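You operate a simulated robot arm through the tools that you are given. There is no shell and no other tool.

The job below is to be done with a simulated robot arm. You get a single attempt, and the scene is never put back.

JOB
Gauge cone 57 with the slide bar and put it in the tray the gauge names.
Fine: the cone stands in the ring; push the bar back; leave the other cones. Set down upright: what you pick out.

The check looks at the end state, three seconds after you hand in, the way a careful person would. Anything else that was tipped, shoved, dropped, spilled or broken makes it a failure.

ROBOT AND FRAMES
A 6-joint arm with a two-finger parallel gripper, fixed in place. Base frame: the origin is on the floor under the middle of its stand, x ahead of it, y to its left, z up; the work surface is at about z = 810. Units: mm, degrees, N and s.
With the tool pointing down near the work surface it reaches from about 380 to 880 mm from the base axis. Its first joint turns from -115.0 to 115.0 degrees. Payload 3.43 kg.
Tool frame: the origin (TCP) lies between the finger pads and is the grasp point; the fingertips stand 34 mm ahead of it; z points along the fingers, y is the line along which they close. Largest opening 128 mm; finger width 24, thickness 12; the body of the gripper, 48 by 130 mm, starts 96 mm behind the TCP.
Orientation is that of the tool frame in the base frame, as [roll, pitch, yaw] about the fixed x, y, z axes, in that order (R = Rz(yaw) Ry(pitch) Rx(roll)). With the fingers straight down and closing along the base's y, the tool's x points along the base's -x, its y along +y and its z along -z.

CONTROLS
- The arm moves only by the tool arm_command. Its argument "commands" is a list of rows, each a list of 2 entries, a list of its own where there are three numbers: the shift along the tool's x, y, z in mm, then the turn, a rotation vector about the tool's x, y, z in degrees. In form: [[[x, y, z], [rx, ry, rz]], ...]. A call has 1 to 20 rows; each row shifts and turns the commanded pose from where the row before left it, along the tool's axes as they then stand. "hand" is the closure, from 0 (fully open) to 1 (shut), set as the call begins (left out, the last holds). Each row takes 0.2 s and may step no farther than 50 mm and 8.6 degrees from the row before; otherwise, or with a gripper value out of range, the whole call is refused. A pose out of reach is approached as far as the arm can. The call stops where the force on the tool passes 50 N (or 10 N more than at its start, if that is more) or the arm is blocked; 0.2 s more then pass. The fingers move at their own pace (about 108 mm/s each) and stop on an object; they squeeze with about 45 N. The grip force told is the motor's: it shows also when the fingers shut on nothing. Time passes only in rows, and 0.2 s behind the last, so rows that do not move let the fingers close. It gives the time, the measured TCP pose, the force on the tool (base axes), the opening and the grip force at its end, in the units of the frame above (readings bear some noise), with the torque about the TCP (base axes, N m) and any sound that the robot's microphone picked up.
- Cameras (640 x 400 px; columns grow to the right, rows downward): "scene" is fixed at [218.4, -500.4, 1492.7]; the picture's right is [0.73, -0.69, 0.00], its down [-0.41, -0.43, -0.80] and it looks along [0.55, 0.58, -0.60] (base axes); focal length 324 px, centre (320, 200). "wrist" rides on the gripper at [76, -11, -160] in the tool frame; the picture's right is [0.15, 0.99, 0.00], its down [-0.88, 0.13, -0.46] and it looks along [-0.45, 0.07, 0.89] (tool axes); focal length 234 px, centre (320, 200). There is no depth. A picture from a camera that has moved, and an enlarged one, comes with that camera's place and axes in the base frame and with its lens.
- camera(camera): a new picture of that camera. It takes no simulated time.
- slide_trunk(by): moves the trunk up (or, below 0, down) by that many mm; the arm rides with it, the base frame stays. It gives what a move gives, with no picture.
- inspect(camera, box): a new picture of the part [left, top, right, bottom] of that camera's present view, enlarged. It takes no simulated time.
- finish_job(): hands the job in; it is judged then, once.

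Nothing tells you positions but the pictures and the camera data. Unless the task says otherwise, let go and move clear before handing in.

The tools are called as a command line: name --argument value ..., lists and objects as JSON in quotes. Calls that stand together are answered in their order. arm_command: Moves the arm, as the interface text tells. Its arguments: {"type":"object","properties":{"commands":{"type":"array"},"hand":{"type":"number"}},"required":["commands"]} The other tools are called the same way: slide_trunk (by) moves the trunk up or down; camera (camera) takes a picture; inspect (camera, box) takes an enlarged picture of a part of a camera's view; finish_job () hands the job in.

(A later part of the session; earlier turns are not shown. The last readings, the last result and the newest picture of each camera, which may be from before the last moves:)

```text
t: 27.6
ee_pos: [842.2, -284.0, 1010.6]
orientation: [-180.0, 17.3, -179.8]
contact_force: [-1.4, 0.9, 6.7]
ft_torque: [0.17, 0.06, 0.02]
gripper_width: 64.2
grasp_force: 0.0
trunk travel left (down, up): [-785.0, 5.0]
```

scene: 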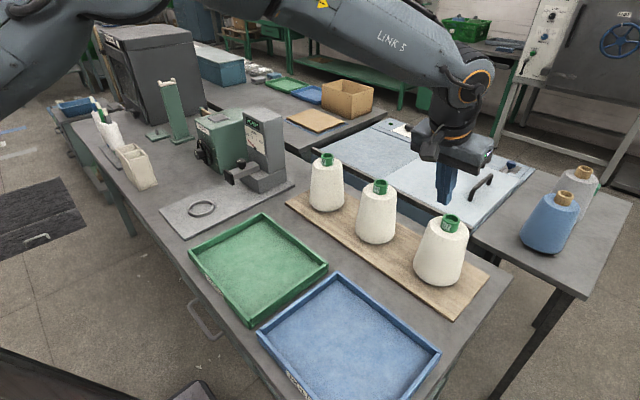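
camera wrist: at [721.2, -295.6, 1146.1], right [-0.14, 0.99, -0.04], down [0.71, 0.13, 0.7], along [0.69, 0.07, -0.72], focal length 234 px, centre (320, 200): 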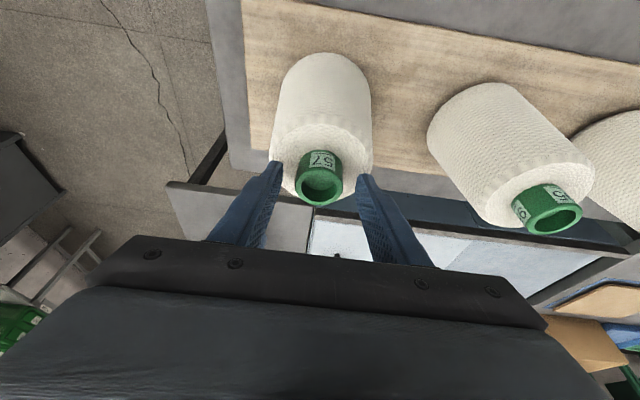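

I touched the yarn top at TCP z ≈ 1010 with a light 6.7 N. I'll rise about 1.5 mm and close on the tube with the most overlap.

arm_command --commands '[[[-0.45, 0, -1.45], [0, 0, 0]], [[0, 0, 0], [0, 0, 0]], [[0, 0, 0], [0, 0, 0]]]'

arm_command --commands '[[[0, 0, 0], [0, 0, 0]], [[0, 0, 0], [0, 0, 0]], [[0, 0, 0], [0, 0, 0]], [[0, 0, 0], [0, 0, 0]]]' --hand 1

inspect --camera "scene" --box '[420, 180, 490, 240]'

inspect --camera "wrist" --box '[270, 130, 370, 230]'

```text
t: 28.4
ee_pos: [841.9, -284.7, 1010.3]
orientation: [179.9, 17.2, -180.0]
contact_force: [0.3, 0.1, 2.1]
ft_torque: [-0.06, -0.03, 0.01]
gripper_width: 64.0
grasp_force: 0.1
trunk travel left (down, up): [-785.0, 5.0]
```

```text
t: 29.4
ee_pos: [841.7, -285.6, 1010.3]
orientation: [-180.0, 17.2, -180.0]
contact_force: [-0.1, -1.7, 0.6]
ft_torque: [-0.28, -0.02, -0.05]
gripper_width: 38.9
grasp_force: 45.0
trunk travel left (down, up): [-785.0, 5.0]
```

```text
6.67 times, centred on (455, 210) of scene
camera zoom: at [218.4, -500.4, 1492.7], right [0.73, -0.69, 0.0], down [-0.41, -0.43, -0.8], along [0.55, 0.58, -0.6], focal length 2157 px, centre (-580, 133)
```

zoom: 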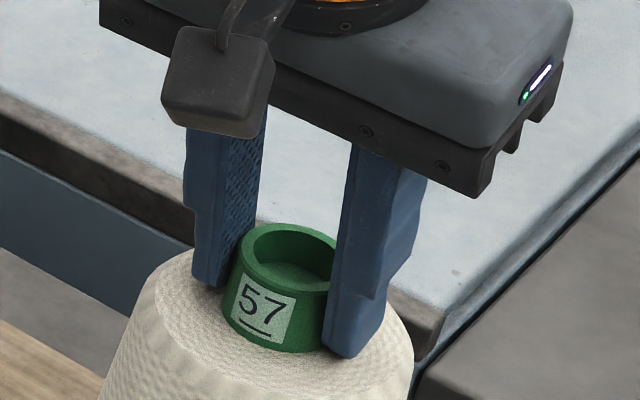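

```text
4.00 times, centred on (320, 180) of wrist
camera zoom: at [721.2, -295.9, 1140.5], right [-0.14, 0.99, -0.04], down [0.71, 0.13, 0.7], along [0.69, 0.07, -0.72], focal length 937 px, centre (320, 280)
```

zoom: 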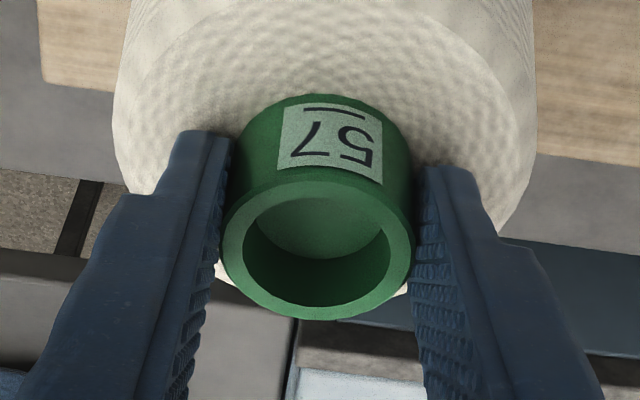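

It has a good square hold with the tips close to the yarn. I'll lift very gently, 1.5 mm per step, and compare.

arm_command --commands '[[[-0.3, 0, -0.96], [0, 0, 0]], [[-0.45, 0, -1.43], [0, 0, 0]], [[-0.45, 0, -1.43], [0, 0, 0]], [[-0.45, 0, -1.43], [0, 0, 0]], [[-0.45, 0, -1.43], [0, 0, 0]], [[-0.45, 0, -1.43], [0, 0, 0]], [[-0.45, 0, -1.43], [0, 0, 0]], [[0, 0, 0], [0, 0, 0]], [[0, 0, 0], [0, 0, 0]]]'

inspect --camera "scene" --box '[420, 180, 490, 240]'

inspect --camera "wrist" --box '[270, 130, 370, 230]'

inspect --camera "scene" --box '[396, 205, 484, 290]'

```text
t: 31.4
ee_pos: [843.0, -284.6, 1019.7]
orientation: [-180.0, 17.3, 179.9]
contact_force: [-0.7, -0.1, -3.9]
ft_torque: [0.01, 0.05, -0.02]
gripper_width: 39.2
grasp_force: 45.1
trunk travel left (down, up): [-785.0, 5.0]
```

```text
6.67 times, centred on (455, 210) of scene
camera zoom: at [218.4, -500.4, 1492.7], right [0.73, -0.69, 0.0], down [-0.41, -0.43, -0.8], along [0.55, 0.58, -0.6], focal length 2157 px, centre (-580, 133)
```

zoom: 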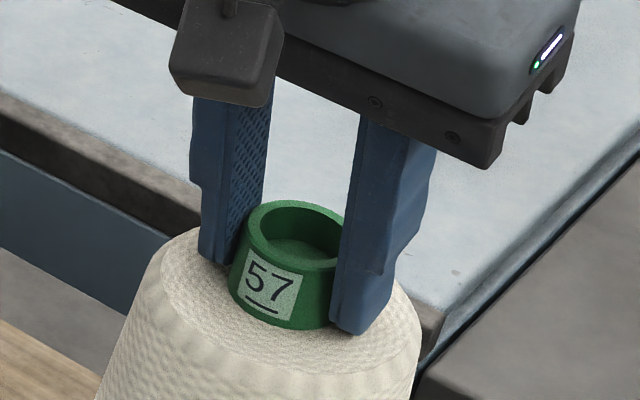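

```text
4.00 times, centred on (320, 180) of wrist
camera zoom: at [721.8, -295.6, 1150.8], right [-0.14, 0.99, -0.04], down [0.71, 0.13, 0.7], along [0.69, 0.07, -0.72], focal length 937 px, centre (320, 280)
```

zoom: 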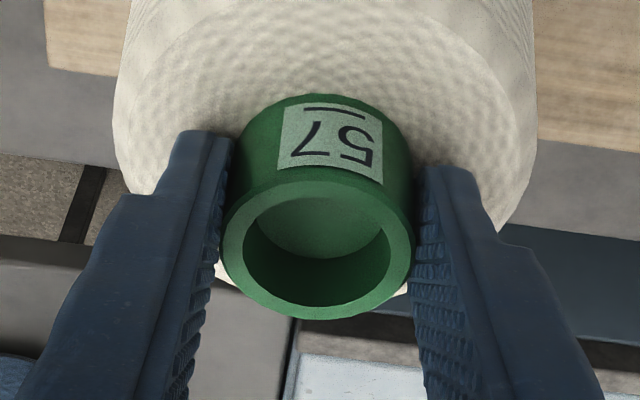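

```text
4.71 times, centred on (440, 248) of scene
camera zoom: at [218.4, -500.4, 1492.7], right [0.73, -0.69, 0.0], down [-0.41, -0.43, -0.8], along [0.55, 0.58, -0.6], focal length 1523 px, centre (-245, -24)
```

zoom: 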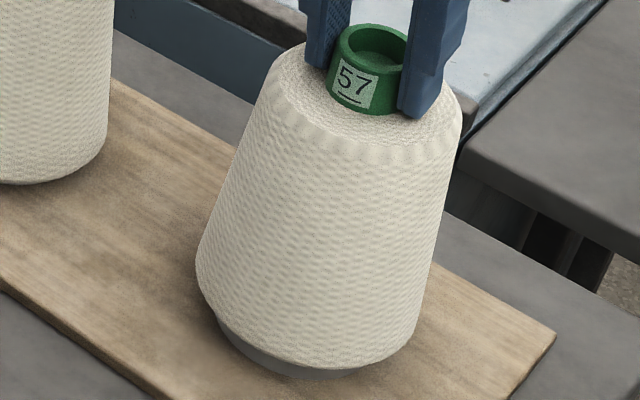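

No slip this time: the tube looks identical against the pads. There's something grey under the lifted cone, so I'll zoom in on it.

inspect --camera "scene" --box '[400, 245, 464, 290]'

```text
8.89 times, centred on (432, 268) of scene
camera zoom: at [218.4, -500.4, 1492.7], right [0.73, -0.69, 0.0], down [-0.41, -0.43, -0.8], along [0.55, 0.58, -0.6], focal length 2876 px, centre (-676, -400)
```

zoom: 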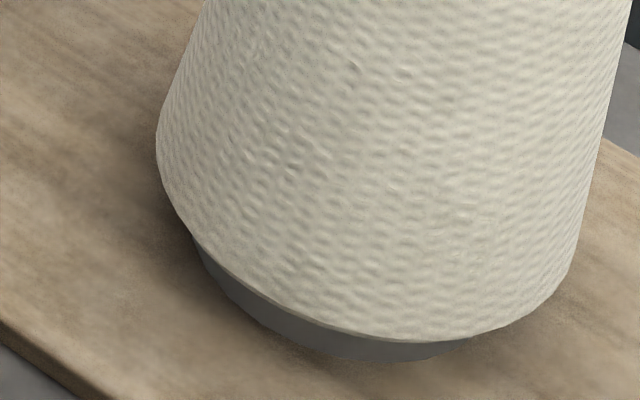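

The grey thing is a locating ring on the board. The cone's foot sits in one here just as it will in the gauge, which explains why it reseated itself exactly. I'll keep lifting gently, straight up.

arm_command --commands '[[[-0.45, 0, -1.43], [0, 0, 0]], [[-0.6, 0, -1.91], [0, 0, 0]], [[-0.6, 0, -1.91], [0, 0, 0]], [[-0.6, 0, -1.91], [0, 0, 0]], [[-0.6, 0, -1.91], [0, 0, 0]], [[-0.6, 0, -1.91], [0, 0, 0]], [[-0.6, 0, -1.91], [0, 0, 0]], [[-0.45, 0, -1.43], [0, 0, 0]], [[0, 0, 0], [0, 0, 0]], [[0, 0, 0], [0, 0, 0]]]'

inspect --camera "wrist" --box '[270, 130, 370, 230]'

inspect --camera "scene" --box '[396, 190, 484, 290]'

```text
t: 33.6
ee_pos: [842.5, -284.0, 1034.9]
orientation: [180.0, 17.2, -179.9]
contact_force: [0.6, -0.5, -5.0]
ft_torque: [0.0, 0.01, 0.02]
gripper_width: 39.3
grasp_force: 45.2
trunk travel left (down, up): [-785.0, 5.0]
```

```text
4.00 times, centred on (320, 180) of wrist
camera zoom: at [721.9, -295.8, 1165.8], right [-0.14, 0.99, -0.04], down [0.71, 0.13, 0.7], along [0.69, 0.07, -0.72], focal length 937 px, centre (320, 280)
```

zoom: 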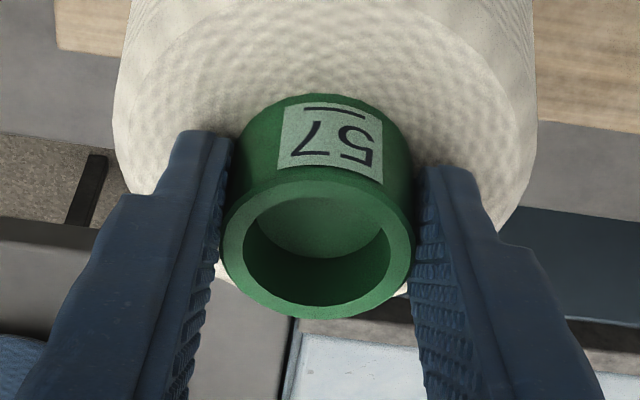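

```text
4.00 times, centred on (440, 240) of scene
camera zoom: at [218.4, -500.4, 1492.7], right [0.73, -0.69, 0.0], down [-0.41, -0.43, -0.8], along [0.55, 0.58, -0.6], focal length 1294 px, centre (-160, 40)
```

zoom: 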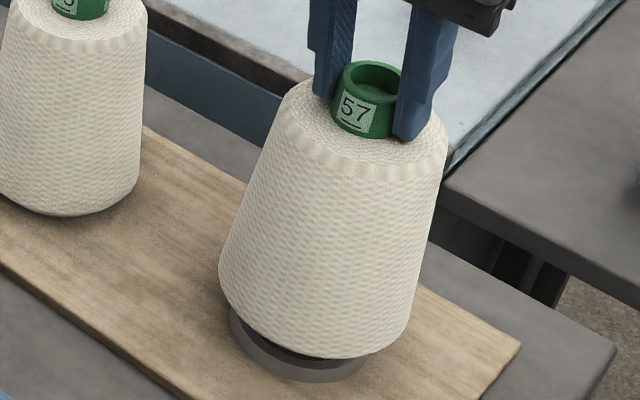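

It's held firmly at 25 mm up, and the seat ring is visible below. I'll keep lifting gently while drawing back toward the robot.

arm_command --commands '[[[-0.6, 0, -1.91], [0, 0, 0]], [[-0.6, 0, -1.91], [0, 0, 0]], [[-0.2, 0, -2.3], [0, 0, 0]], [[0.5, 0, -2.8], [0, 0, 0]], [[1.3, 0, -3.0], [0, 0, 0]], [[2.0, 0, -3.75], [0, 0, 0]], [[2.0, 0, -3.75], [0, 0, 0]], [[2.0, 0, -3.75], [0, 0, 0]], [[2.0, 0, -3.75], [0, 0, 0]], [[2.0, 0, -3.75], [0, 0, 0]], [[2.0, 0, -3.75], [0, 0, 0]], [[2.0, 0, -3.75], [0, 0, 0]], [[2.0, 0, -3.75], [0, 0, 0]], [[2.0, 0, -3.75], [0, 0, 0]], [[2.0, 0, -3.75], [0, 0, 0]], [[1.5, 0, -2.8], [0, 0, 0]], [[1.0, 0, -1.9], [0, 0, 0]], [[0.5, 0, -0.9], [0, 0, 0]], [[0, 0, 0], [0, 0, 0]], [[0, 0, 0], [0, 0, 0]]]'

inspect --camera "wrist" --box '[270, 130, 370, 230]'

camera --camera "scene"

```text
t: 37.8
ee_pos: [804.3, -285.0, 1079.8]
orientation: [179.9, 17.2, -179.9]
contact_force: [0.2, -0.6, -5.1]
ft_torque: [-0.02, 0.07, -0.02]
gripper_width: 39.2
grasp_force: 45.3
trunk travel left (down, up): [-785.0, 5.0]
```

```text
4.00 times, centred on (320, 180) of wrist
camera zoom: at [683.3, -295.4, 1211.5], right [-0.14, 0.99, -0.04], down [0.71, 0.13, 0.7], along [0.69, 0.07, -0.72], focal length 937 px, centre (320, 280)
```

zoom: 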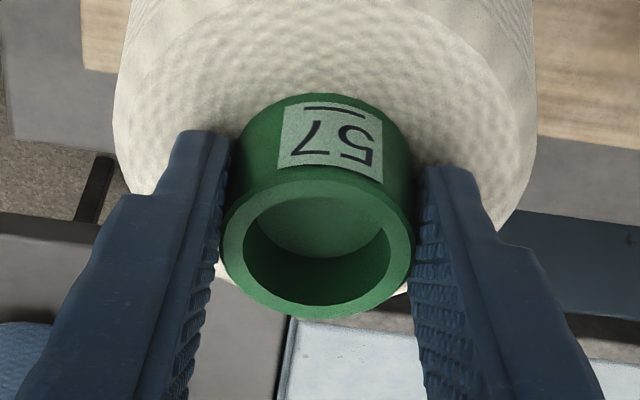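

```text
taken
```

scene: 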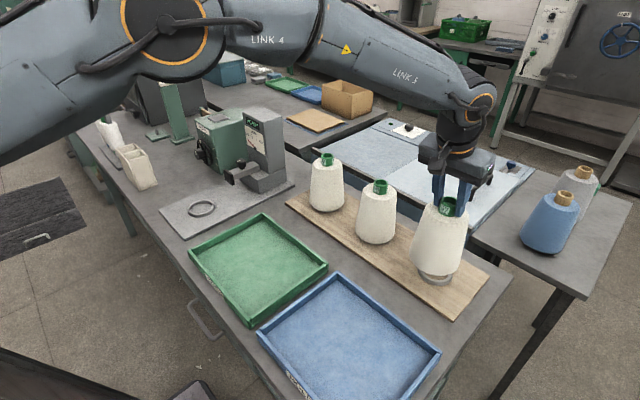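

The grip is solid at 69 mm up. I'll carry the cone smoothly back toward the robot with ramped, moderate steps.

arm_command --commands '[[[1.9, 0, -1.4], [0, 0, 0]], [[3.9, 0, -2.8], [0, 0, 0]], [[5.1, 0, -3.7], [0, 0, 0]], [[6.4, 0, -4.6], [0, 0, 0]], [[6.4, 0, -4.6], [0, 0, 0]], [[6.4, 0, -4.6], [0, 0, 0]], [[6.4, 0, -4.6], [0, 0, 0]], [[6.4, 0, -4.6], [0, 0, 0]], [[6.4, 0, -4.6], [0, 0, 0]], [[6.4, 0, -4.6], [0, 0, 0]], [[6.4, 0, -4.6], [0, 0, 0]], [[6.4, 0, -4.6], [0, 0, 0]], [[6.4, 0, -4.6], [0, 0, 0]], [[6.4, 0, -4.6], [0, 0, 0]], [[6.4, 0, -4.6], [0, 0, 0]], [[5.1, 0, -3.7], [0, 0, 0]], [[3.9, 0, -2.8], [0, 0, 0]], [[1.9, 0, -1.4], [0, 0, 0]], [[0, 0, 0], [0, 0, 0]]]'

camera --camera "wrist"

camera --camera "scene"

```text
t: 41.8
ee_pos: [688.7, -284.5, 1120.1]
orientation: [-180.0, 17.1, -179.9]
contact_force: [0.5, -0.6, -5.2]
ft_torque: [-0.03, 0.06, -0.02]
gripper_width: 39.2
grasp_force: 44.9
trunk travel left (down, up): [-785.0, 5.0]
```

```text
taken
camera wrist: at [568.1, -295.8, 1250.1], right [-0.14, 0.99, -0.04], down [0.71, 0.13, 0.7], along [0.69, 0.07, -0.72], focal length 234 px, centre (320, 200)
```

wrist: 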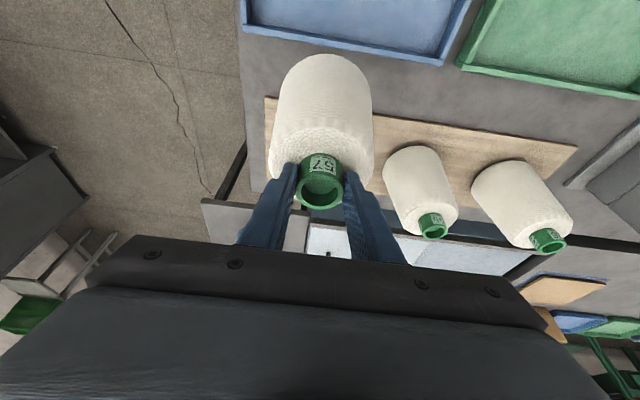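

```text
taken
```

scene: 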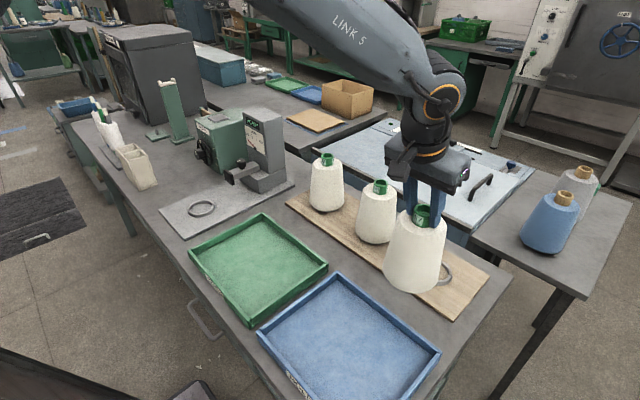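

The cone is clear of the others. Carrying on diagonally toward the gauge with ramped steps.

arm_command --commands '[[[1.1, 2.9, -0.35], [0, 0, 0]], [[2.3, 5.7, -0.7], [0, 0, 0]], [[3.1, 7.6, -0.95], [0, 0, 0]], [[3.82, 9.5, -1.18], [0, 0, 0]], [[3.82, 9.5, -1.18], [0, 0, 0]], [[3.82, 9.5, -1.18], [0, 0, 0]], [[3.82, 9.5, -1.18], [0, 0, 0]], [[3.82, 9.5, -1.18], [0, 0, 0]], [[3.82, 9.5, -1.18], [0, 0, 0]], [[3.82, 9.5, -1.18], [0, 0, 0]], [[3.82, 9.5, -1.18], [0, 0, 0]], [[3.82, 9.5, -1.18], [0, 0, 0]], [[3.82, 9.5, -1.18], [0, 0, 0]], [[3.82, 9.5, -1.18], [0, 0, 0]], [[3.82, 9.5, -1.18], [0, 0, 0]], [[3.82, 9.5, -1.18], [0, 0, 0]], [[3.1, 7.6, -0.95], [0, 0, 0]], [[2.3, 5.7, -0.7], [0, 0, 0]], [[1.1, 2.9, -0.35], [0, 0, 0]], [[0, 0, 0], [0, 0, 0]]]'

inspect --camera "wrist" --box '[270, 130, 370, 230]'

```text
t: 46.0
ee_pos: [624.1, -128.9, 1120.5]
orientation: [180.0, 17.2, 180.0]
contact_force: [-0.2, 0.4, -4.3]
ft_torque: [0.02, 0.04, -0.03]
gripper_width: 39.1
grasp_force: 45.0
trunk travel left (down, up): [-785.0, 5.0]
```

```text
4.00 times, centred on (320, 180) of wrist
camera zoom: at [502.4, -139.8, 1250.3], right [-0.14, 0.99, -0.04], down [0.71, 0.13, 0.7], along [0.69, 0.07, -0.72], focal length 937 px, centre (320, 280)
```

zoom: 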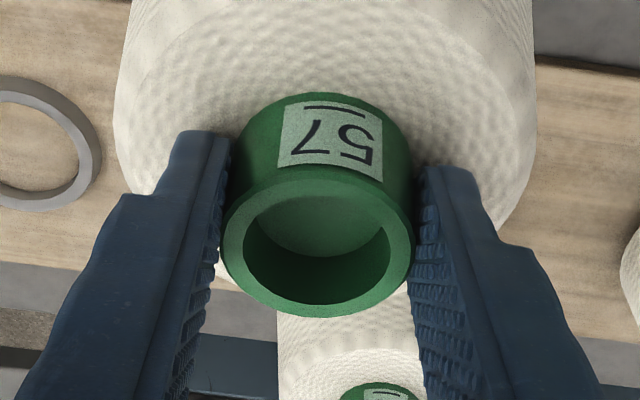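

arm_command --commands '[[[1.1, 2.9, -0.35], [0, 0, 0]], [[2.3, 5.7, -0.7], [0, 0, 0]], [[3.1, 7.6, -0.95], [0, 0, 0]], [[3.82, 9.5, -1.18], [0, 0, 0]], [[3.82, 9.5, -1.18], [0, 0, 0]], [[3.82, 9.5, -1.18], [0, 0, 0]], [[3.82, 9.5, -1.18], [0, 0, 0]], [[3.82, 9.5, -1.18], [0, 0, 0]], [[3.82, 9.5, -1.18], [0, 0, 0]], [[3.82, 9.5, -1.18], [0, 0, 0]], [[3.82, 9.5, -1.18], [0, 0, 0]], [[3.82, 9.5, -1.18], [0, 0, 0]], [[3.82, 9.5, -1.18], [0, 0, 0]], [[3.82, 9.5, -1.18], [0, 0, 0]], [[3.82, 9.5, -1.18], [0, 0, 0]], [[3.82, 9.5, -1.18], [0, 0, 0]], [[3.1, 7.6, -0.95], [0, 0, 0]], [[2.3, 5.7, -0.7], [0, 0, 0]], [[1.1, 2.9, -0.35], [0, 0, 0]], [[0, 0, 0], [0, 0, 0]]]'

camera --camera "wrist"

camera --camera "scene"

```text
t: 50.2
ee_pos: [558.8, 27.8, 1120.4]
orientation: [180.0, 17.3, 180.0]
contact_force: [-0.2, 0.1, -5.3]
ft_torque: [-0.03, 0.05, 0.02]
gripper_width: 38.9
grasp_force: 44.9
trunk travel left (down, up): [-785.0, 5.0]
```

```text
taken
camera wrist: at [437.2, 16.2, 1250.4], right [-0.14, 0.99, -0.04], down [0.71, 0.13, 0.7], along [0.69, 0.07, -0.72], focal length 234 px, centre (320, 200)
```

wrist: 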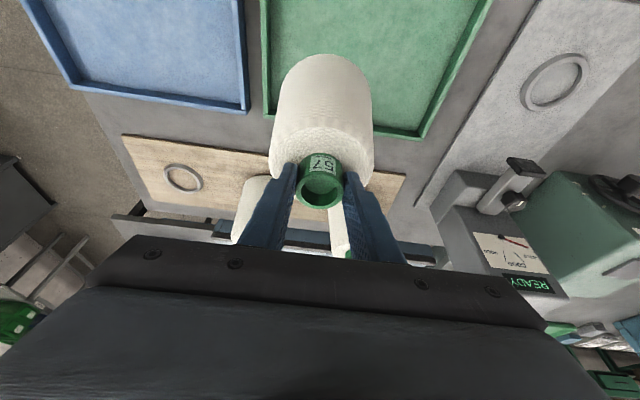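

```text
taken
```

scene: 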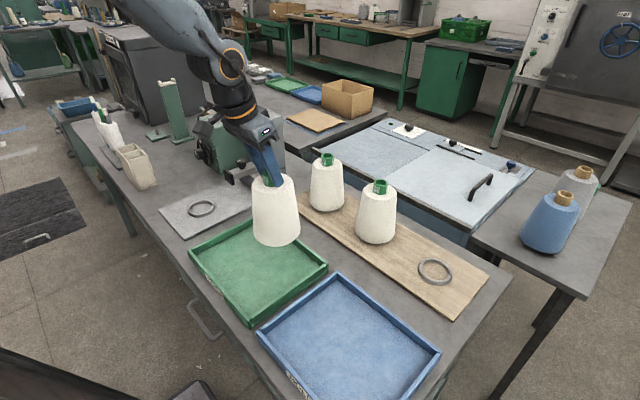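

Both the empty board ring and the gauge ring are visible from here. I'll zoom in on them to locate the gauge ring accurately relative to the known one.

inspect --camera "wrist" --box '[500, 40, 620, 130]'

inspect --camera "wrist" --box '[140, 140, 230, 215]'

inspect --camera "wrist" --box '[430, 140, 580, 300]'

inspect --camera "scene" --box '[400, 240, 470, 300]'

```text
4.44 times, centred on (560, 85) of wrist
camera zoom: at [437.2, 16.2, 1250.4], right [-0.14, 0.99, -0.04], down [0.71, 0.13, 0.7], along [0.69, 0.07, -0.72], focal length 1041 px, centre (-747, 711)
```

zoom: 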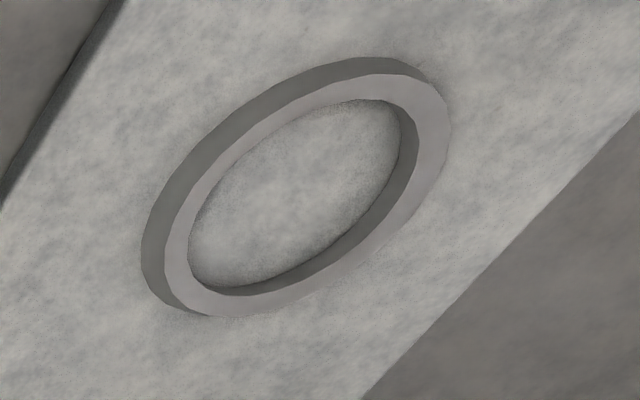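

```text
5.33 times, centred on (185, 178) of wrist
camera zoom: at [437.2, 16.2, 1250.4], right [-0.14, 0.99, -0.04], down [0.71, 0.13, 0.7], along [0.69, 0.07, -0.72], focal length 1249 px, centre (1040, 320)
```

zoom: 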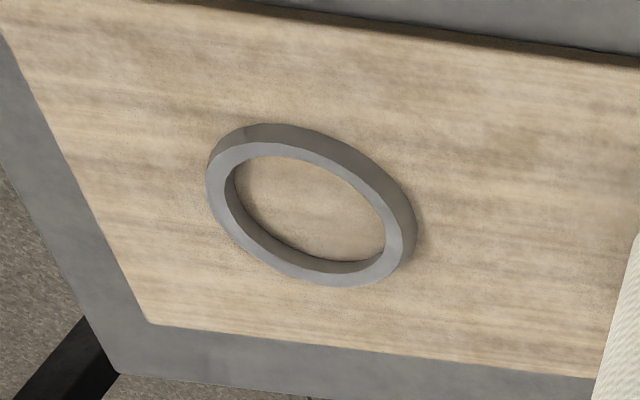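

```text
2.50 times, centred on (505, 220) of wrist
camera zoom: at [437.2, 16.2, 1250.4], right [-0.14, 0.99, -0.04], down [0.71, 0.13, 0.7], along [0.69, 0.07, -0.72], focal length 585 px, centre (-142, 150)
```

zoom: 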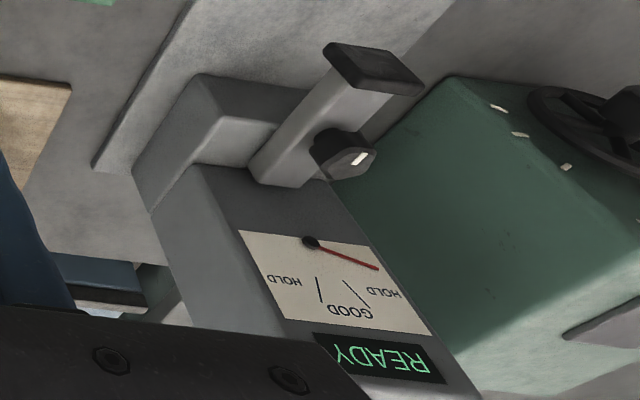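

```text
6.67 times, centred on (435, 270) of scene
camera zoom: at [218.4, -500.4, 1492.7], right [0.73, -0.69, 0.0], down [-0.41, -0.43, -0.8], along [0.55, 0.58, -0.6], focal length 2157 px, centre (-447, -267)
```

zoom: 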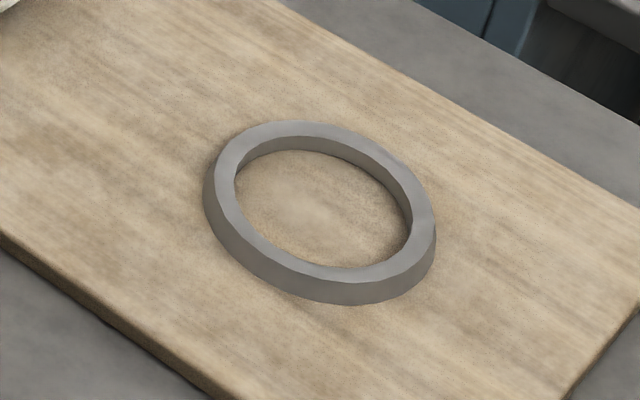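

I can place the gauge ring near (516, 405). I'll move closer beside it for a more accurate fix before placing.

arm_command --commands '[[[0.8, 3.0, -0.25], [0, 0, 0]], [[1.6, 6.0, -0.5], [0, 0, 0]], [[2.1, 8.0, -0.66], [0, 0, 0]], [[2.67, 10, -0.83], [0, 0, 0]], [[2.67, 10, -0.83], [0, 0, 0]], [[2.67, 10, -0.83], [0, 0, 0]], [[2.67, 10, -0.83], [0, 0, 0]], [[2.67, 10, -0.83], [0, 0, 0]], [[2.67, 10, -0.83], [0, 0, 0]], [[2.67, 10, -0.83], [0, 0, 0]], [[2.67, 10, -0.83], [0, 0, 0]], [[2.67, 10, -0.83], [0, 0, 0]], [[2.67, 10, -0.83], [0, 0, 0]], [[2.67, 10, -0.83], [0, 0, 0]], [[2.67, 10, -0.83], [0, 0, 0]], [[2.67, 10, -0.83], [0, 0, 0]], [[2.1, 8.0, -0.66], [0, 0, 0]], [[1.6, 6.0, -0.5], [0, 0, 0]], [[0.8, 3.0, -0.25], [0, 0, 0]], [[0, 0, 0], [0, 0, 0]]]'

camera --camera "wrist"

camera --camera "scene"

```text
t: 54.4
ee_pos: [512.1, 191.4, 1119.4]
orientation: [-180.0, 17.1, -179.9]
contact_force: [0.6, -0.3, -5.3]
ft_torque: [-0.04, 0.02, 0.01]
gripper_width: 39.0
grasp_force: 45.2
trunk travel left (down, up): [-785.0, 5.0]
```

```text
taken
camera wrist: at [391.2, 180.1, 1250.0], right [-0.14, 0.99, -0.04], down [0.71, 0.13, 0.7], along [0.69, 0.07, -0.72], focal length 234 px, centre (320, 200)
```

wrist: 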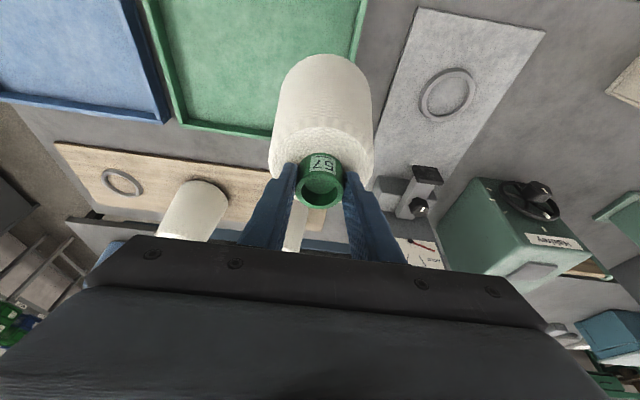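

```text
taken
```

scene: 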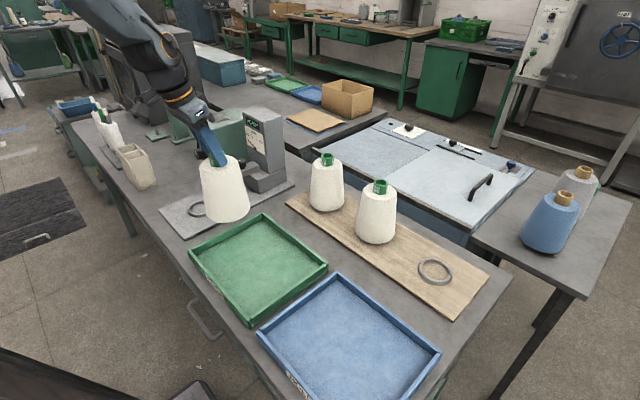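

inspect --camera "wrist" --box '[400, 50, 500, 135]'

inspect --camera "wrist" --box '[360, 140, 480, 270]'

inspect --camera "wrist" --box '[80, 150, 160, 210]'

```text
4.71 times, centred on (450, 92) of wrist
camera zoom: at [391.2, 180.1, 1250.0], right [-0.14, 0.99, -0.04], down [0.71, 0.13, 0.7], along [0.69, 0.07, -0.72], focal length 1102 px, centre (-292, 706)
```

zoom: 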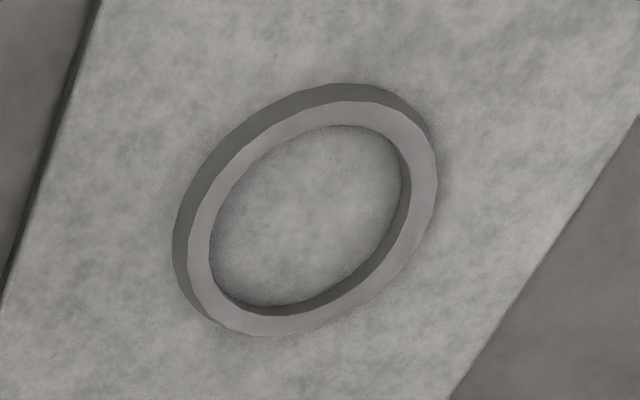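

```text
3.08 times, centred on (420, 205) of wrist
camera zoom: at [391.2, 180.1, 1250.0], right [-0.14, 0.99, -0.04], down [0.71, 0.13, 0.7], along [0.69, 0.07, -0.72], focal length 720 px, centre (12, 185)
```

zoom: 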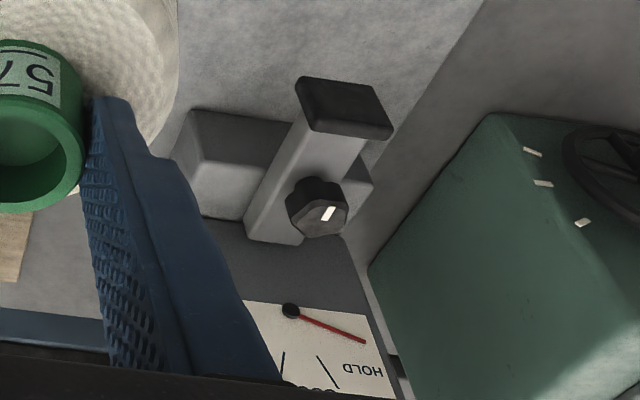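

```text
6.67 times, centred on (120, 180) of wrist
camera zoom: at [391.2, 180.1, 1250.0], right [-0.14, 0.99, -0.04], down [0.71, 0.13, 0.7], along [0.69, 0.07, -0.72], focal length 1561 px, centre (1653, 333)
```

zoom: 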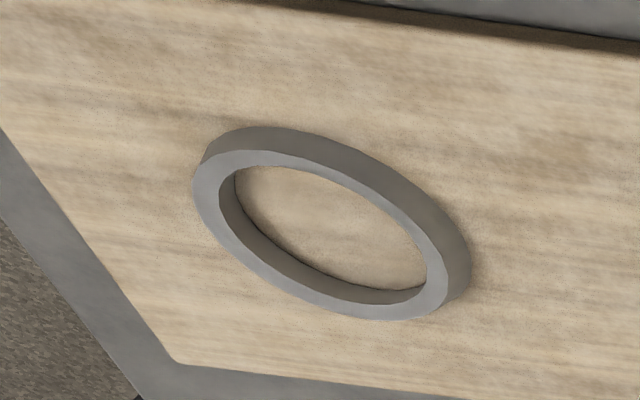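

From two views the gauge ring centre is at about (516, 406), top z ≈ 821, the same level as the board ring. The tube axis sits about 7 mm ahead of the TCP. Carrying the cone across to just above the ring.

arm_command --commands '[[[0, 3.7, 0], [0, 0, 0]], [[0, 7.3, 0], [0, 0, 0]], [[0, 9.8, 0], [0, 0, 0]], [[0, 12.2, 0], [0, 0, 0]], [[0, 12.2, 0], [0, 0, 0]], [[0, 12.2, 0], [0, 0, 0]], [[0, 12.2, 0], [0, 0, 0]], [[0, 12.2, 0], [0, 0, 0]], [[0, 12.2, 0], [0, 0, 0]], [[0, 12.2, 0], [0, 0, 0]], [[0, 12.2, 0], [0, 0, 0]], [[0, 12.2, 0], [0, 0, 0]], [[0, 12.2, 0], [0, 0, 0]], [[0, 12.2, 0], [0, 0, 0]], [[0, 12.2, 0], [0, 0, 0]], [[0, 12.2, 0], [0, 0, 0]], [[0, 12.2, 0], [0, 0, 0]], [[0, 9.8, 0], [0, 0, 0]], [[0, 7.3, 0], [0, 0, 0]], [[0, 3.7, 0], [0, 0, 0]]]'

arm_command --commands '[[[1.2, 0, -0.4], [0, 0, 0]], [[1.2, 0, -0.4], [0, 0, 0]], [[0, 0, 0], [0, 0, 0]], [[0, 0, 0], [0, 0, 0]]]'

camera --camera "wrist"

camera --camera "scene"

```text
t: 58.6
ee_pos: [512.2, 404.8, 1119.1]
orientation: [-179.9, 17.1, -179.9]
contact_force: [-0.9, 0.3, -5.4]
ft_torque: [0.04, 0.03, -0.02]
gripper_width: 39.0
grasp_force: 44.6
trunk travel left (down, up): [-785.0, 5.0]
```

```text
t: 59.6
ee_pos: [509.5, 404.2, 1118.8]
orientation: [180.0, 17.3, -179.8]
contact_force: [0.5, 0.6, -4.8]
ft_torque: [-0.01, 0.04, -0.02]
gripper_width: 39.3
grasp_force: 44.8
trunk travel left (down, up): [-785.0, 5.0]
```

```text
taken
camera wrist: at [388.3, 392.6, 1249.8], right [-0.14, 0.99, -0.04], down [0.71, 0.13, 0.7], along [0.69, 0.07, -0.72], focal length 234 px, centre (320, 200)
```

wrist: 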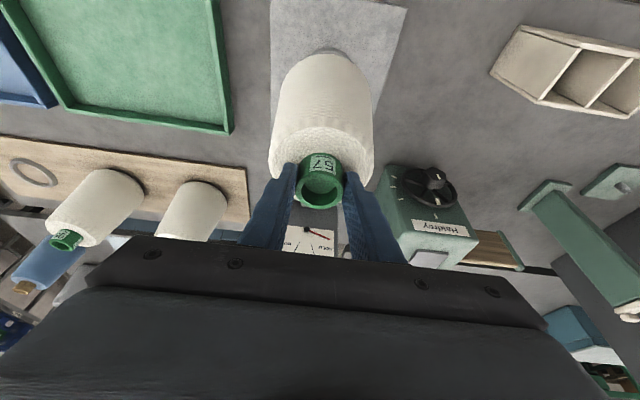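

```text
taken
```

scene: 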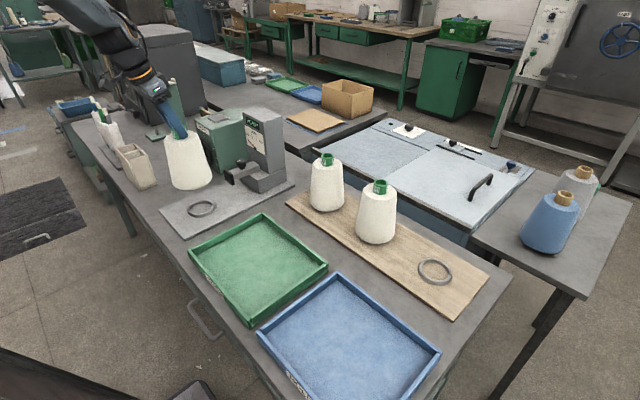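

I'm roughly over the ring, with a last correction of about (+0.6, +1.7) to make while lowering. I'll come down to about 30 mm above the seat and check the alignment.

arm_command --commands '[[[0.5, 0.1, 1.9], [0, 0, 0]], [[1.0, 0.1, 3.2], [0, 0, 0]], [[1.4, 0.1, 4.78], [0, 0, 0]], [[1.4, 0.1, 4.78], [0, 0, 0]], [[1.4, 0.1, 4.78], [0, 0, 0]], [[1.4, 0.1, 4.78], [0, 0, 0]], [[1.4, 0.1, 4.78], [0, 0, 0]], [[1.4, 0.1, 4.78], [0, 0, 0]], [[1.4, 0.1, 4.78], [0, 0, 0]], [[1.48, 0.1, 4.78], [0, 0, 0]], [[1.48, 0.1, 4.78], [0, 0, 0]], [[1.48, 0.1, 4.78], [0, 0, 0]], [[1.48, 0.1, 4.78], [0, 0, 0]], [[1.48, 0.1, 4.78], [0, 0, 0]], [[1.48, 0.1, 4.78], [0, 0, 0]], [[1.48, 0.1, 4.78], [0, 0, 0]], [[1.0, 0.1, 3.2], [0, 0, 0]], [[0.5, 0, 1.9], [0, 0, 0]], [[0, 0, 0], [0, 0, 0]], [[0, 0, 0], [0, 0, 0]]]'

inspect --camera "wrist" --box '[260, 20, 400, 230]'

inspect --camera "scene" --box '[150, 120, 260, 230]'

```text
t: 63.8
ee_pos: [509.7, 405.6, 1039.8]
orientation: [-180.0, 17.2, -180.0]
contact_force: [0.6, -0.2, -4.5]
ft_torque: [0.0, 0.04, -0.01]
gripper_width: 38.9
grasp_force: 45.0
trunk travel left (down, up): [-785.0, 5.0]
```

```text
1.90 times, centred on (330, 125) of wrist
camera zoom: at [388.4, 394.3, 1169.0], right [-0.14, 0.99, -0.04], down [0.71, 0.13, 0.7], along [0.69, 0.07, -0.72], focal length 446 px, centre (301, 343)
```

zoom: 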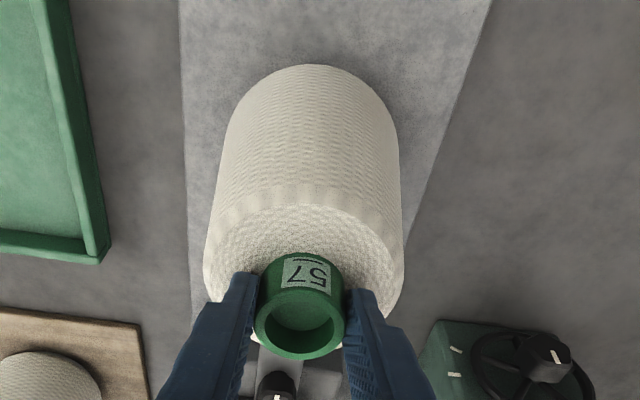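

```text
3.64 times, centred on (205, 175) of scene
camera zoom: at [218.4, -500.4, 1492.7], right [0.73, -0.69, 0.0], down [-0.41, -0.43, -0.8], along [0.55, 0.58, -0.6], focal length 1176 px, centre (738, 291)
```

zoom: 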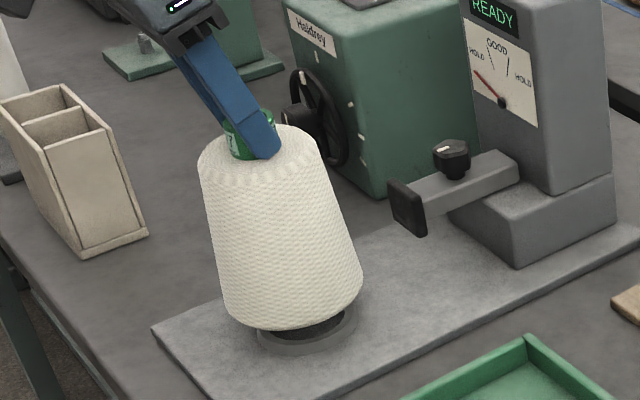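

The cone hangs about 29 mm above the gauge ring and the ring shows beneath it. I'll zoom in to check centring.

inspect --camera "scene" --box '[170, 170, 240, 222]'

inspect --camera "scene" --box '[160, 130, 240, 180]'

```text
7.69 times, centred on (205, 196) of scene
camera zoom: at [218.4, -500.4, 1492.7], right [0.73, -0.69, 0.0], down [-0.41, -0.43, -0.8], along [0.55, 0.58, -0.6], focal length 2489 px, centre (1205, 231)
```

zoom: 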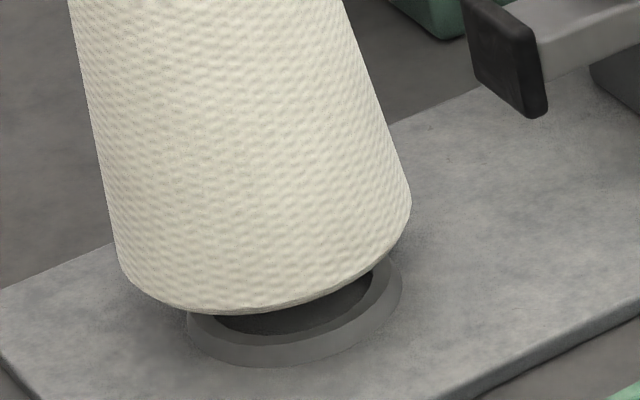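

```text
8.00 times, centred on (200, 155) of scene
camera zoom: at [218.4, -500.4, 1492.7], right [0.73, -0.69, 0.0], down [-0.41, -0.43, -0.8], along [0.55, 0.58, -0.6], focal length 2588 px, centre (1280, 560)
```

zoom: 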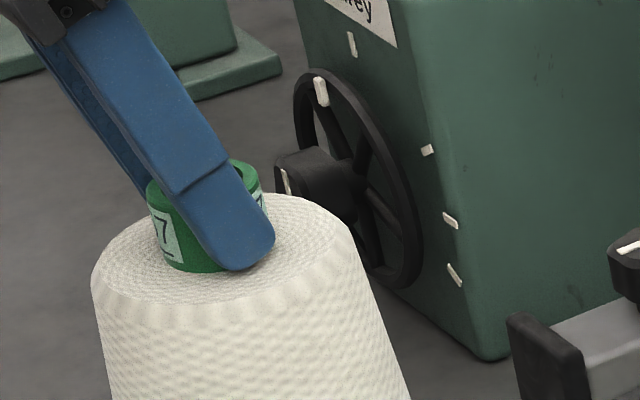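

I want a finer check of the cone axis against the ring centre, so I'll look at the edges at high magnification.

inspect --camera "scene" --box '[168, 186, 200, 206]'

inspect --camera "scene" --box '[196, 184, 228, 204]'

inspect --camera "scene" --box '[180, 200, 220, 225]'

inspect --camera "scene" --box '[166, 144, 214, 174]'

```text
16.00 times, centred on (184, 196) of scene
camera zoom: at [218.4, -500.4, 1492.7], right [0.73, -0.69, 0.0], down [-0.41, -0.43, -0.8], along [0.55, 0.58, -0.6], focal length 5177 px, centre (2496, 264)
```

zoom: 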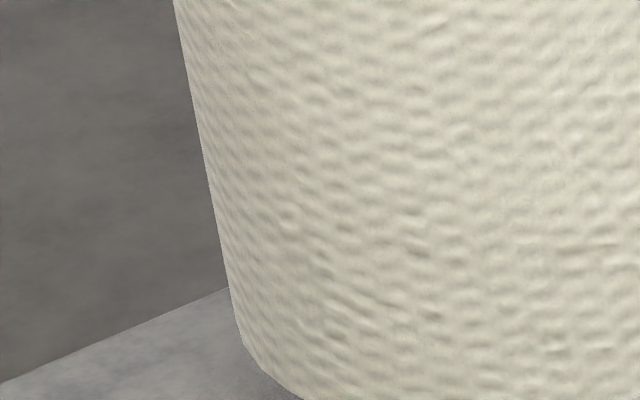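

```text
16.00 times, centred on (212, 194) of scene
camera zoom: at [218.4, -500.4, 1492.7], right [0.73, -0.69, 0.0], down [-0.41, -0.43, -0.8], along [0.55, 0.58, -0.6], focal length 5177 px, centre (2048, 296)
```

zoom: 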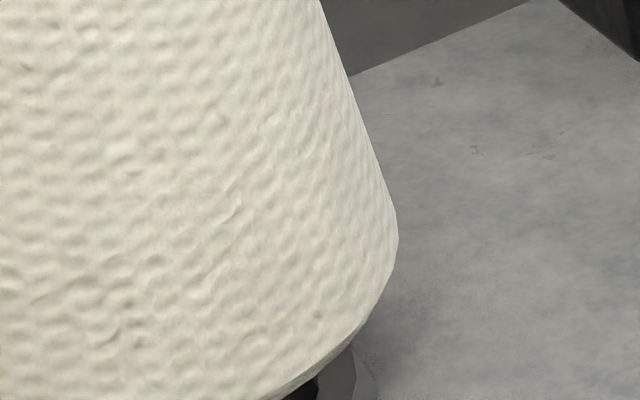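

```text
16.00 times, centred on (200, 212) of scene
camera zoom: at [218.4, -500.4, 1492.7], right [0.73, -0.69, 0.0], down [-0.41, -0.43, -0.8], along [0.55, 0.58, -0.6], focal length 5177 px, centre (2240, 0)
```

zoom: 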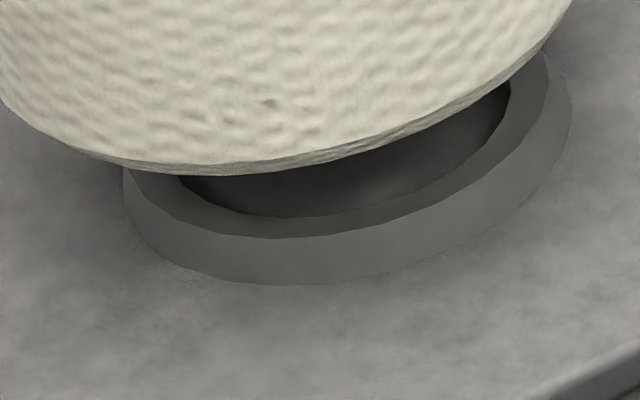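

```text
13.33 times, centred on (190, 159) of scene
camera zoom: at [218.4, -500.4, 1492.7], right [0.73, -0.69, 0.0], down [-0.41, -0.43, -0.8], along [0.55, 0.58, -0.6], focal length 4314 px, centre (2053, 747)
```

zoom: 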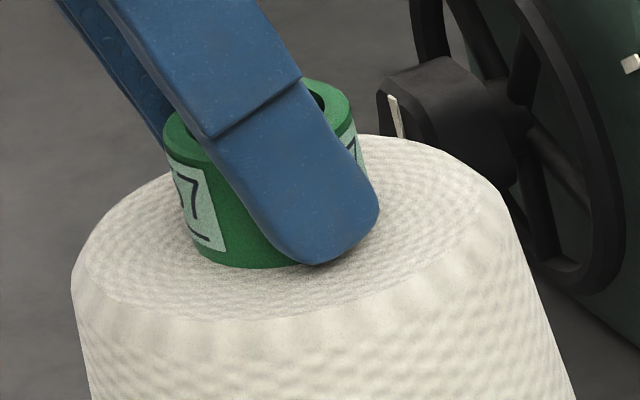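

Comparing the two cameras, the cone axis should go about 2.5 mm forward and 1 mm right of where it is. I'll apply that and lower to about 12 mm above the seat.

arm_command --commands '[[[-1.2, -0.5, 0.37], [0, 0, 0]], [[-1.2, -0.5, 0.37], [0, 0, 0]], [[0.3, 0, 0.96], [0, 0, 0]], [[0.6, 0, 1.9], [0, 0, 0]], [[0.6, 0, 1.9], [0, 0, 0]], [[0.6, 0, 1.9], [0, 0, 0]], [[0.6, 0, 1.9], [0, 0, 0]], [[0.6, 0, 1.9], [0, 0, 0]], [[0.6, 0, 1.9], [0, 0, 0]], [[0.6, 0, 1.9], [0, 0, 0]], [[0.3, 0, 0.96], [0, 0, 0]], [[0, 0, 0], [0, 0, 0]], [[0, 0, 0], [0, 0, 0]]]'

inspect --camera "scene" --box '[165, 180, 245, 230]'

inspect --camera "wrist" --box '[270, 130, 370, 230]'

```text
t: 66.6
ee_pos: [511.4, 405.4, 1023.9]
orientation: [-179.9, 17.1, -179.9]
contact_force: [-0.1, 1.2, -4.7]
ft_torque: [-0.01, 0.06, 0.03]
gripper_width: 39.2
grasp_force: 45.4
trunk travel left (down, up): [-785.0, 5.0]
```

```text
8.00 times, centred on (205, 205) of scene
camera zoom: at [218.4, -500.4, 1492.7], right [0.73, -0.69, 0.0], down [-0.41, -0.43, -0.8], along [0.55, 0.58, -0.6], focal length 2588 px, centre (1240, 160)
```

zoom: 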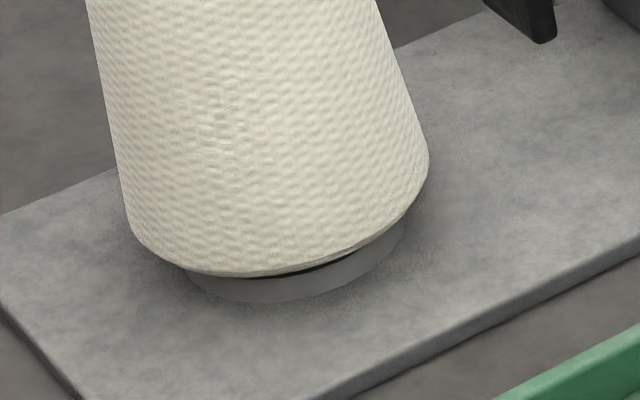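

```text
4.00 times, centred on (320, 180) of wrist
camera zoom: at [391.1, 393.4, 1152.9], right [-0.14, 0.99, -0.04], down [0.71, 0.13, 0.7], along [0.69, 0.07, -0.72], focal length 937 px, centre (320, 280)
```

zoom: 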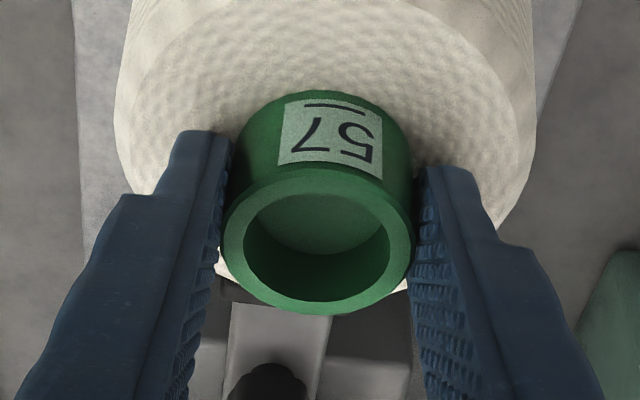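

The tube has crept about 1 mm in the grip, which is small. I'm about 11 mm above the expected seat, and the ring looks centred under the cone. I'll lower in small steps and watch the force.

arm_command --commands '[[[0.3, 0, 0.96], [0, 0, 0]], [[0.3, 0, 0.96], [0, 0, 0]], [[0, 0, 0], [0, 0, 0]]]'

arm_command --commands '[[[0.3, 0, 0.96], [0, 0, 0]], [[0.3, 0, 0.96], [0, 0, 0]], [[0, 0, 0], [0, 0, 0]]]'

arm_command --commands '[[[0.3, 0, 0.96], [0, 0, 0]], [[0.3, 0, 0.96], [0, 0, 0]], [[0, 0, 0], [0, 0, 0]]]'

```text
t: 67.4
ee_pos: [512.4, 404.9, 1021.0]
orientation: [180.0, 17.2, -179.9]
contact_force: [0.2, -0.4, -5.3]
ft_torque: [0.03, 0.06, 0.04]
gripper_width: 39.4
grasp_force: 45.3
trunk travel left (down, up): [-785.0, 5.0]
```

```text
t: 68.2
ee_pos: [511.9, 404.8, 1017.6]
orientation: [180.0, 17.3, -179.8]
contact_force: [0.2, -0.3, -5.5]
ft_torque: [0.02, 0.04, 0.0]
gripper_width: 38.9
grasp_force: 44.5
trunk travel left (down, up): [-785.0, 5.0]
```

```text
t: 69.0
ee_pos: [512.7, 404.8, 1015.8]
orientation: [-179.9, 17.1, -179.9]
contact_force: [1.2, -0.7, -3.5]
ft_torque: [-0.01, 0.04, -0.01]
gripper_width: 38.9
grasp_force: 44.9
trunk travel left (down, up): [-785.0, 5.0]
```

arm_command --commands '[[[0.3, 0, 0.96], [0, 0, 0]], [[0, 0, 0], [0, 0, 0]]]'

arm_command --commands '[[[0.3, 0, 0.96], [0, 0, 0]], [[0, 0, 0], [0, 0, 0]]]'

inspect --camera "scene" --box '[165, 180, 245, 230]'

inspect --camera "wrist" --box '[270, 130, 370, 230]'

```text
t: 69.6
ee_pos: [512.0, 403.9, 1015.0]
orientation: [-179.9, 17.2, -180.0]
contact_force: [-0.7, -0.1, -4.8]
ft_torque: [-0.04, 0.04, 0.02]
gripper_width: 39.3
grasp_force: 44.7
trunk travel left (down, up): [-785.0, 5.0]
```

```text
t: 70.2
ee_pos: [511.9, 404.6, 1013.7]
orientation: [180.0, 17.2, 180.0]
contact_force: [-0.8, 0.7, -4.4]
ft_torque: [0.05, 0.0, -0.01]
gripper_width: 39.0
grasp_force: 45.1
trunk travel left (down, up): [-785.0, 5.0]
```

```text
8.00 times, centred on (205, 205) of scene
camera zoom: at [218.4, -500.4, 1492.7], right [0.73, -0.69, 0.0], down [-0.41, -0.43, -0.8], along [0.55, 0.58, -0.6], focal length 2588 px, centre (1240, 160)
```

zoom: 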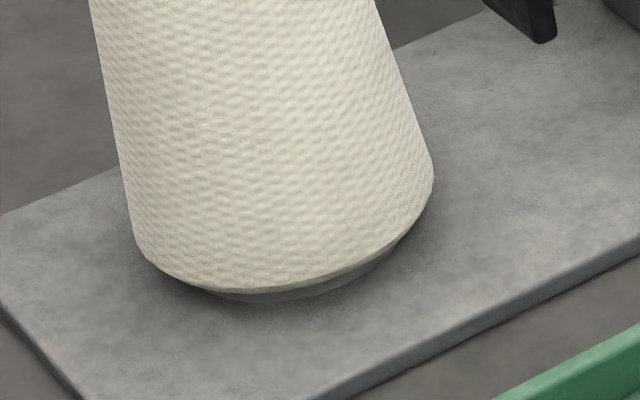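

```text
4.00 times, centred on (320, 180) of wrist
camera zoom: at [391.3, 393.0, 1144.8], right [-0.14, 0.99, -0.04], down [0.71, 0.13, 0.7], along [0.69, 0.07, -0.72], focal length 937 px, centre (320, 280)
```

zoom: 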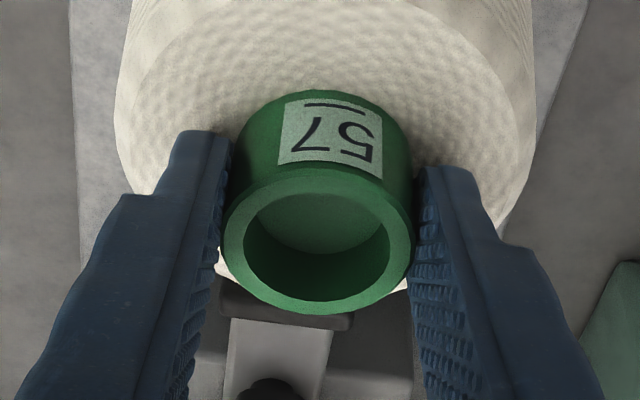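

The cone has come down past the ring's top edge without touching, so the foot is inside the ring. A few mm more to the seat.

arm_command --commands '[[[0.3, 0, 0.96], [0, 0, 0]], [[0, 0, 0], [0, 0, 0]]]'

arm_command --commands '[[[0.3, 0, 0.96], [0, 0, 0]], [[0, 0, 0], [0, 0, 0]]]'

arm_command --commands '[[[0.3, 0, 0.96], [0, 0, 0]], [[0, 0, 0], [0, 0, 0]]]'

```text
t: 70.8
ee_pos: [512.5, 404.3, 1012.7]
orientation: [-180.0, 17.1, -179.9]
contact_force: [-0.2, 0.2, -4.9]
ft_torque: [-0.02, 0.06, 0.03]
gripper_width: 39.0
grasp_force: 45.1
trunk travel left (down, up): [-785.0, 5.0]
```

```text
t: 71.4
ee_pos: [511.8, 405.2, 1011.1]
orientation: [179.9, 17.2, -180.0]
contact_force: [0.8, 0.5, -4.9]
ft_torque: [0.04, 0.04, -0.01]
gripper_width: 39.1
grasp_force: 45.1
trunk travel left (down, up): [-785.0, 5.0]
```

```text
t: 72.0
ee_pos: [511.8, 404.1, 1012.9]
orientation: [-180.0, 17.2, 180.0]
contact_force: [-1.3, -1.7, 1.8]
ft_torque: [-0.22, 0.37, -0.03]
gripper_width: 39.0
grasp_force: 45.0
trunk travel left (down, up): [-785.0, 5.0]
```

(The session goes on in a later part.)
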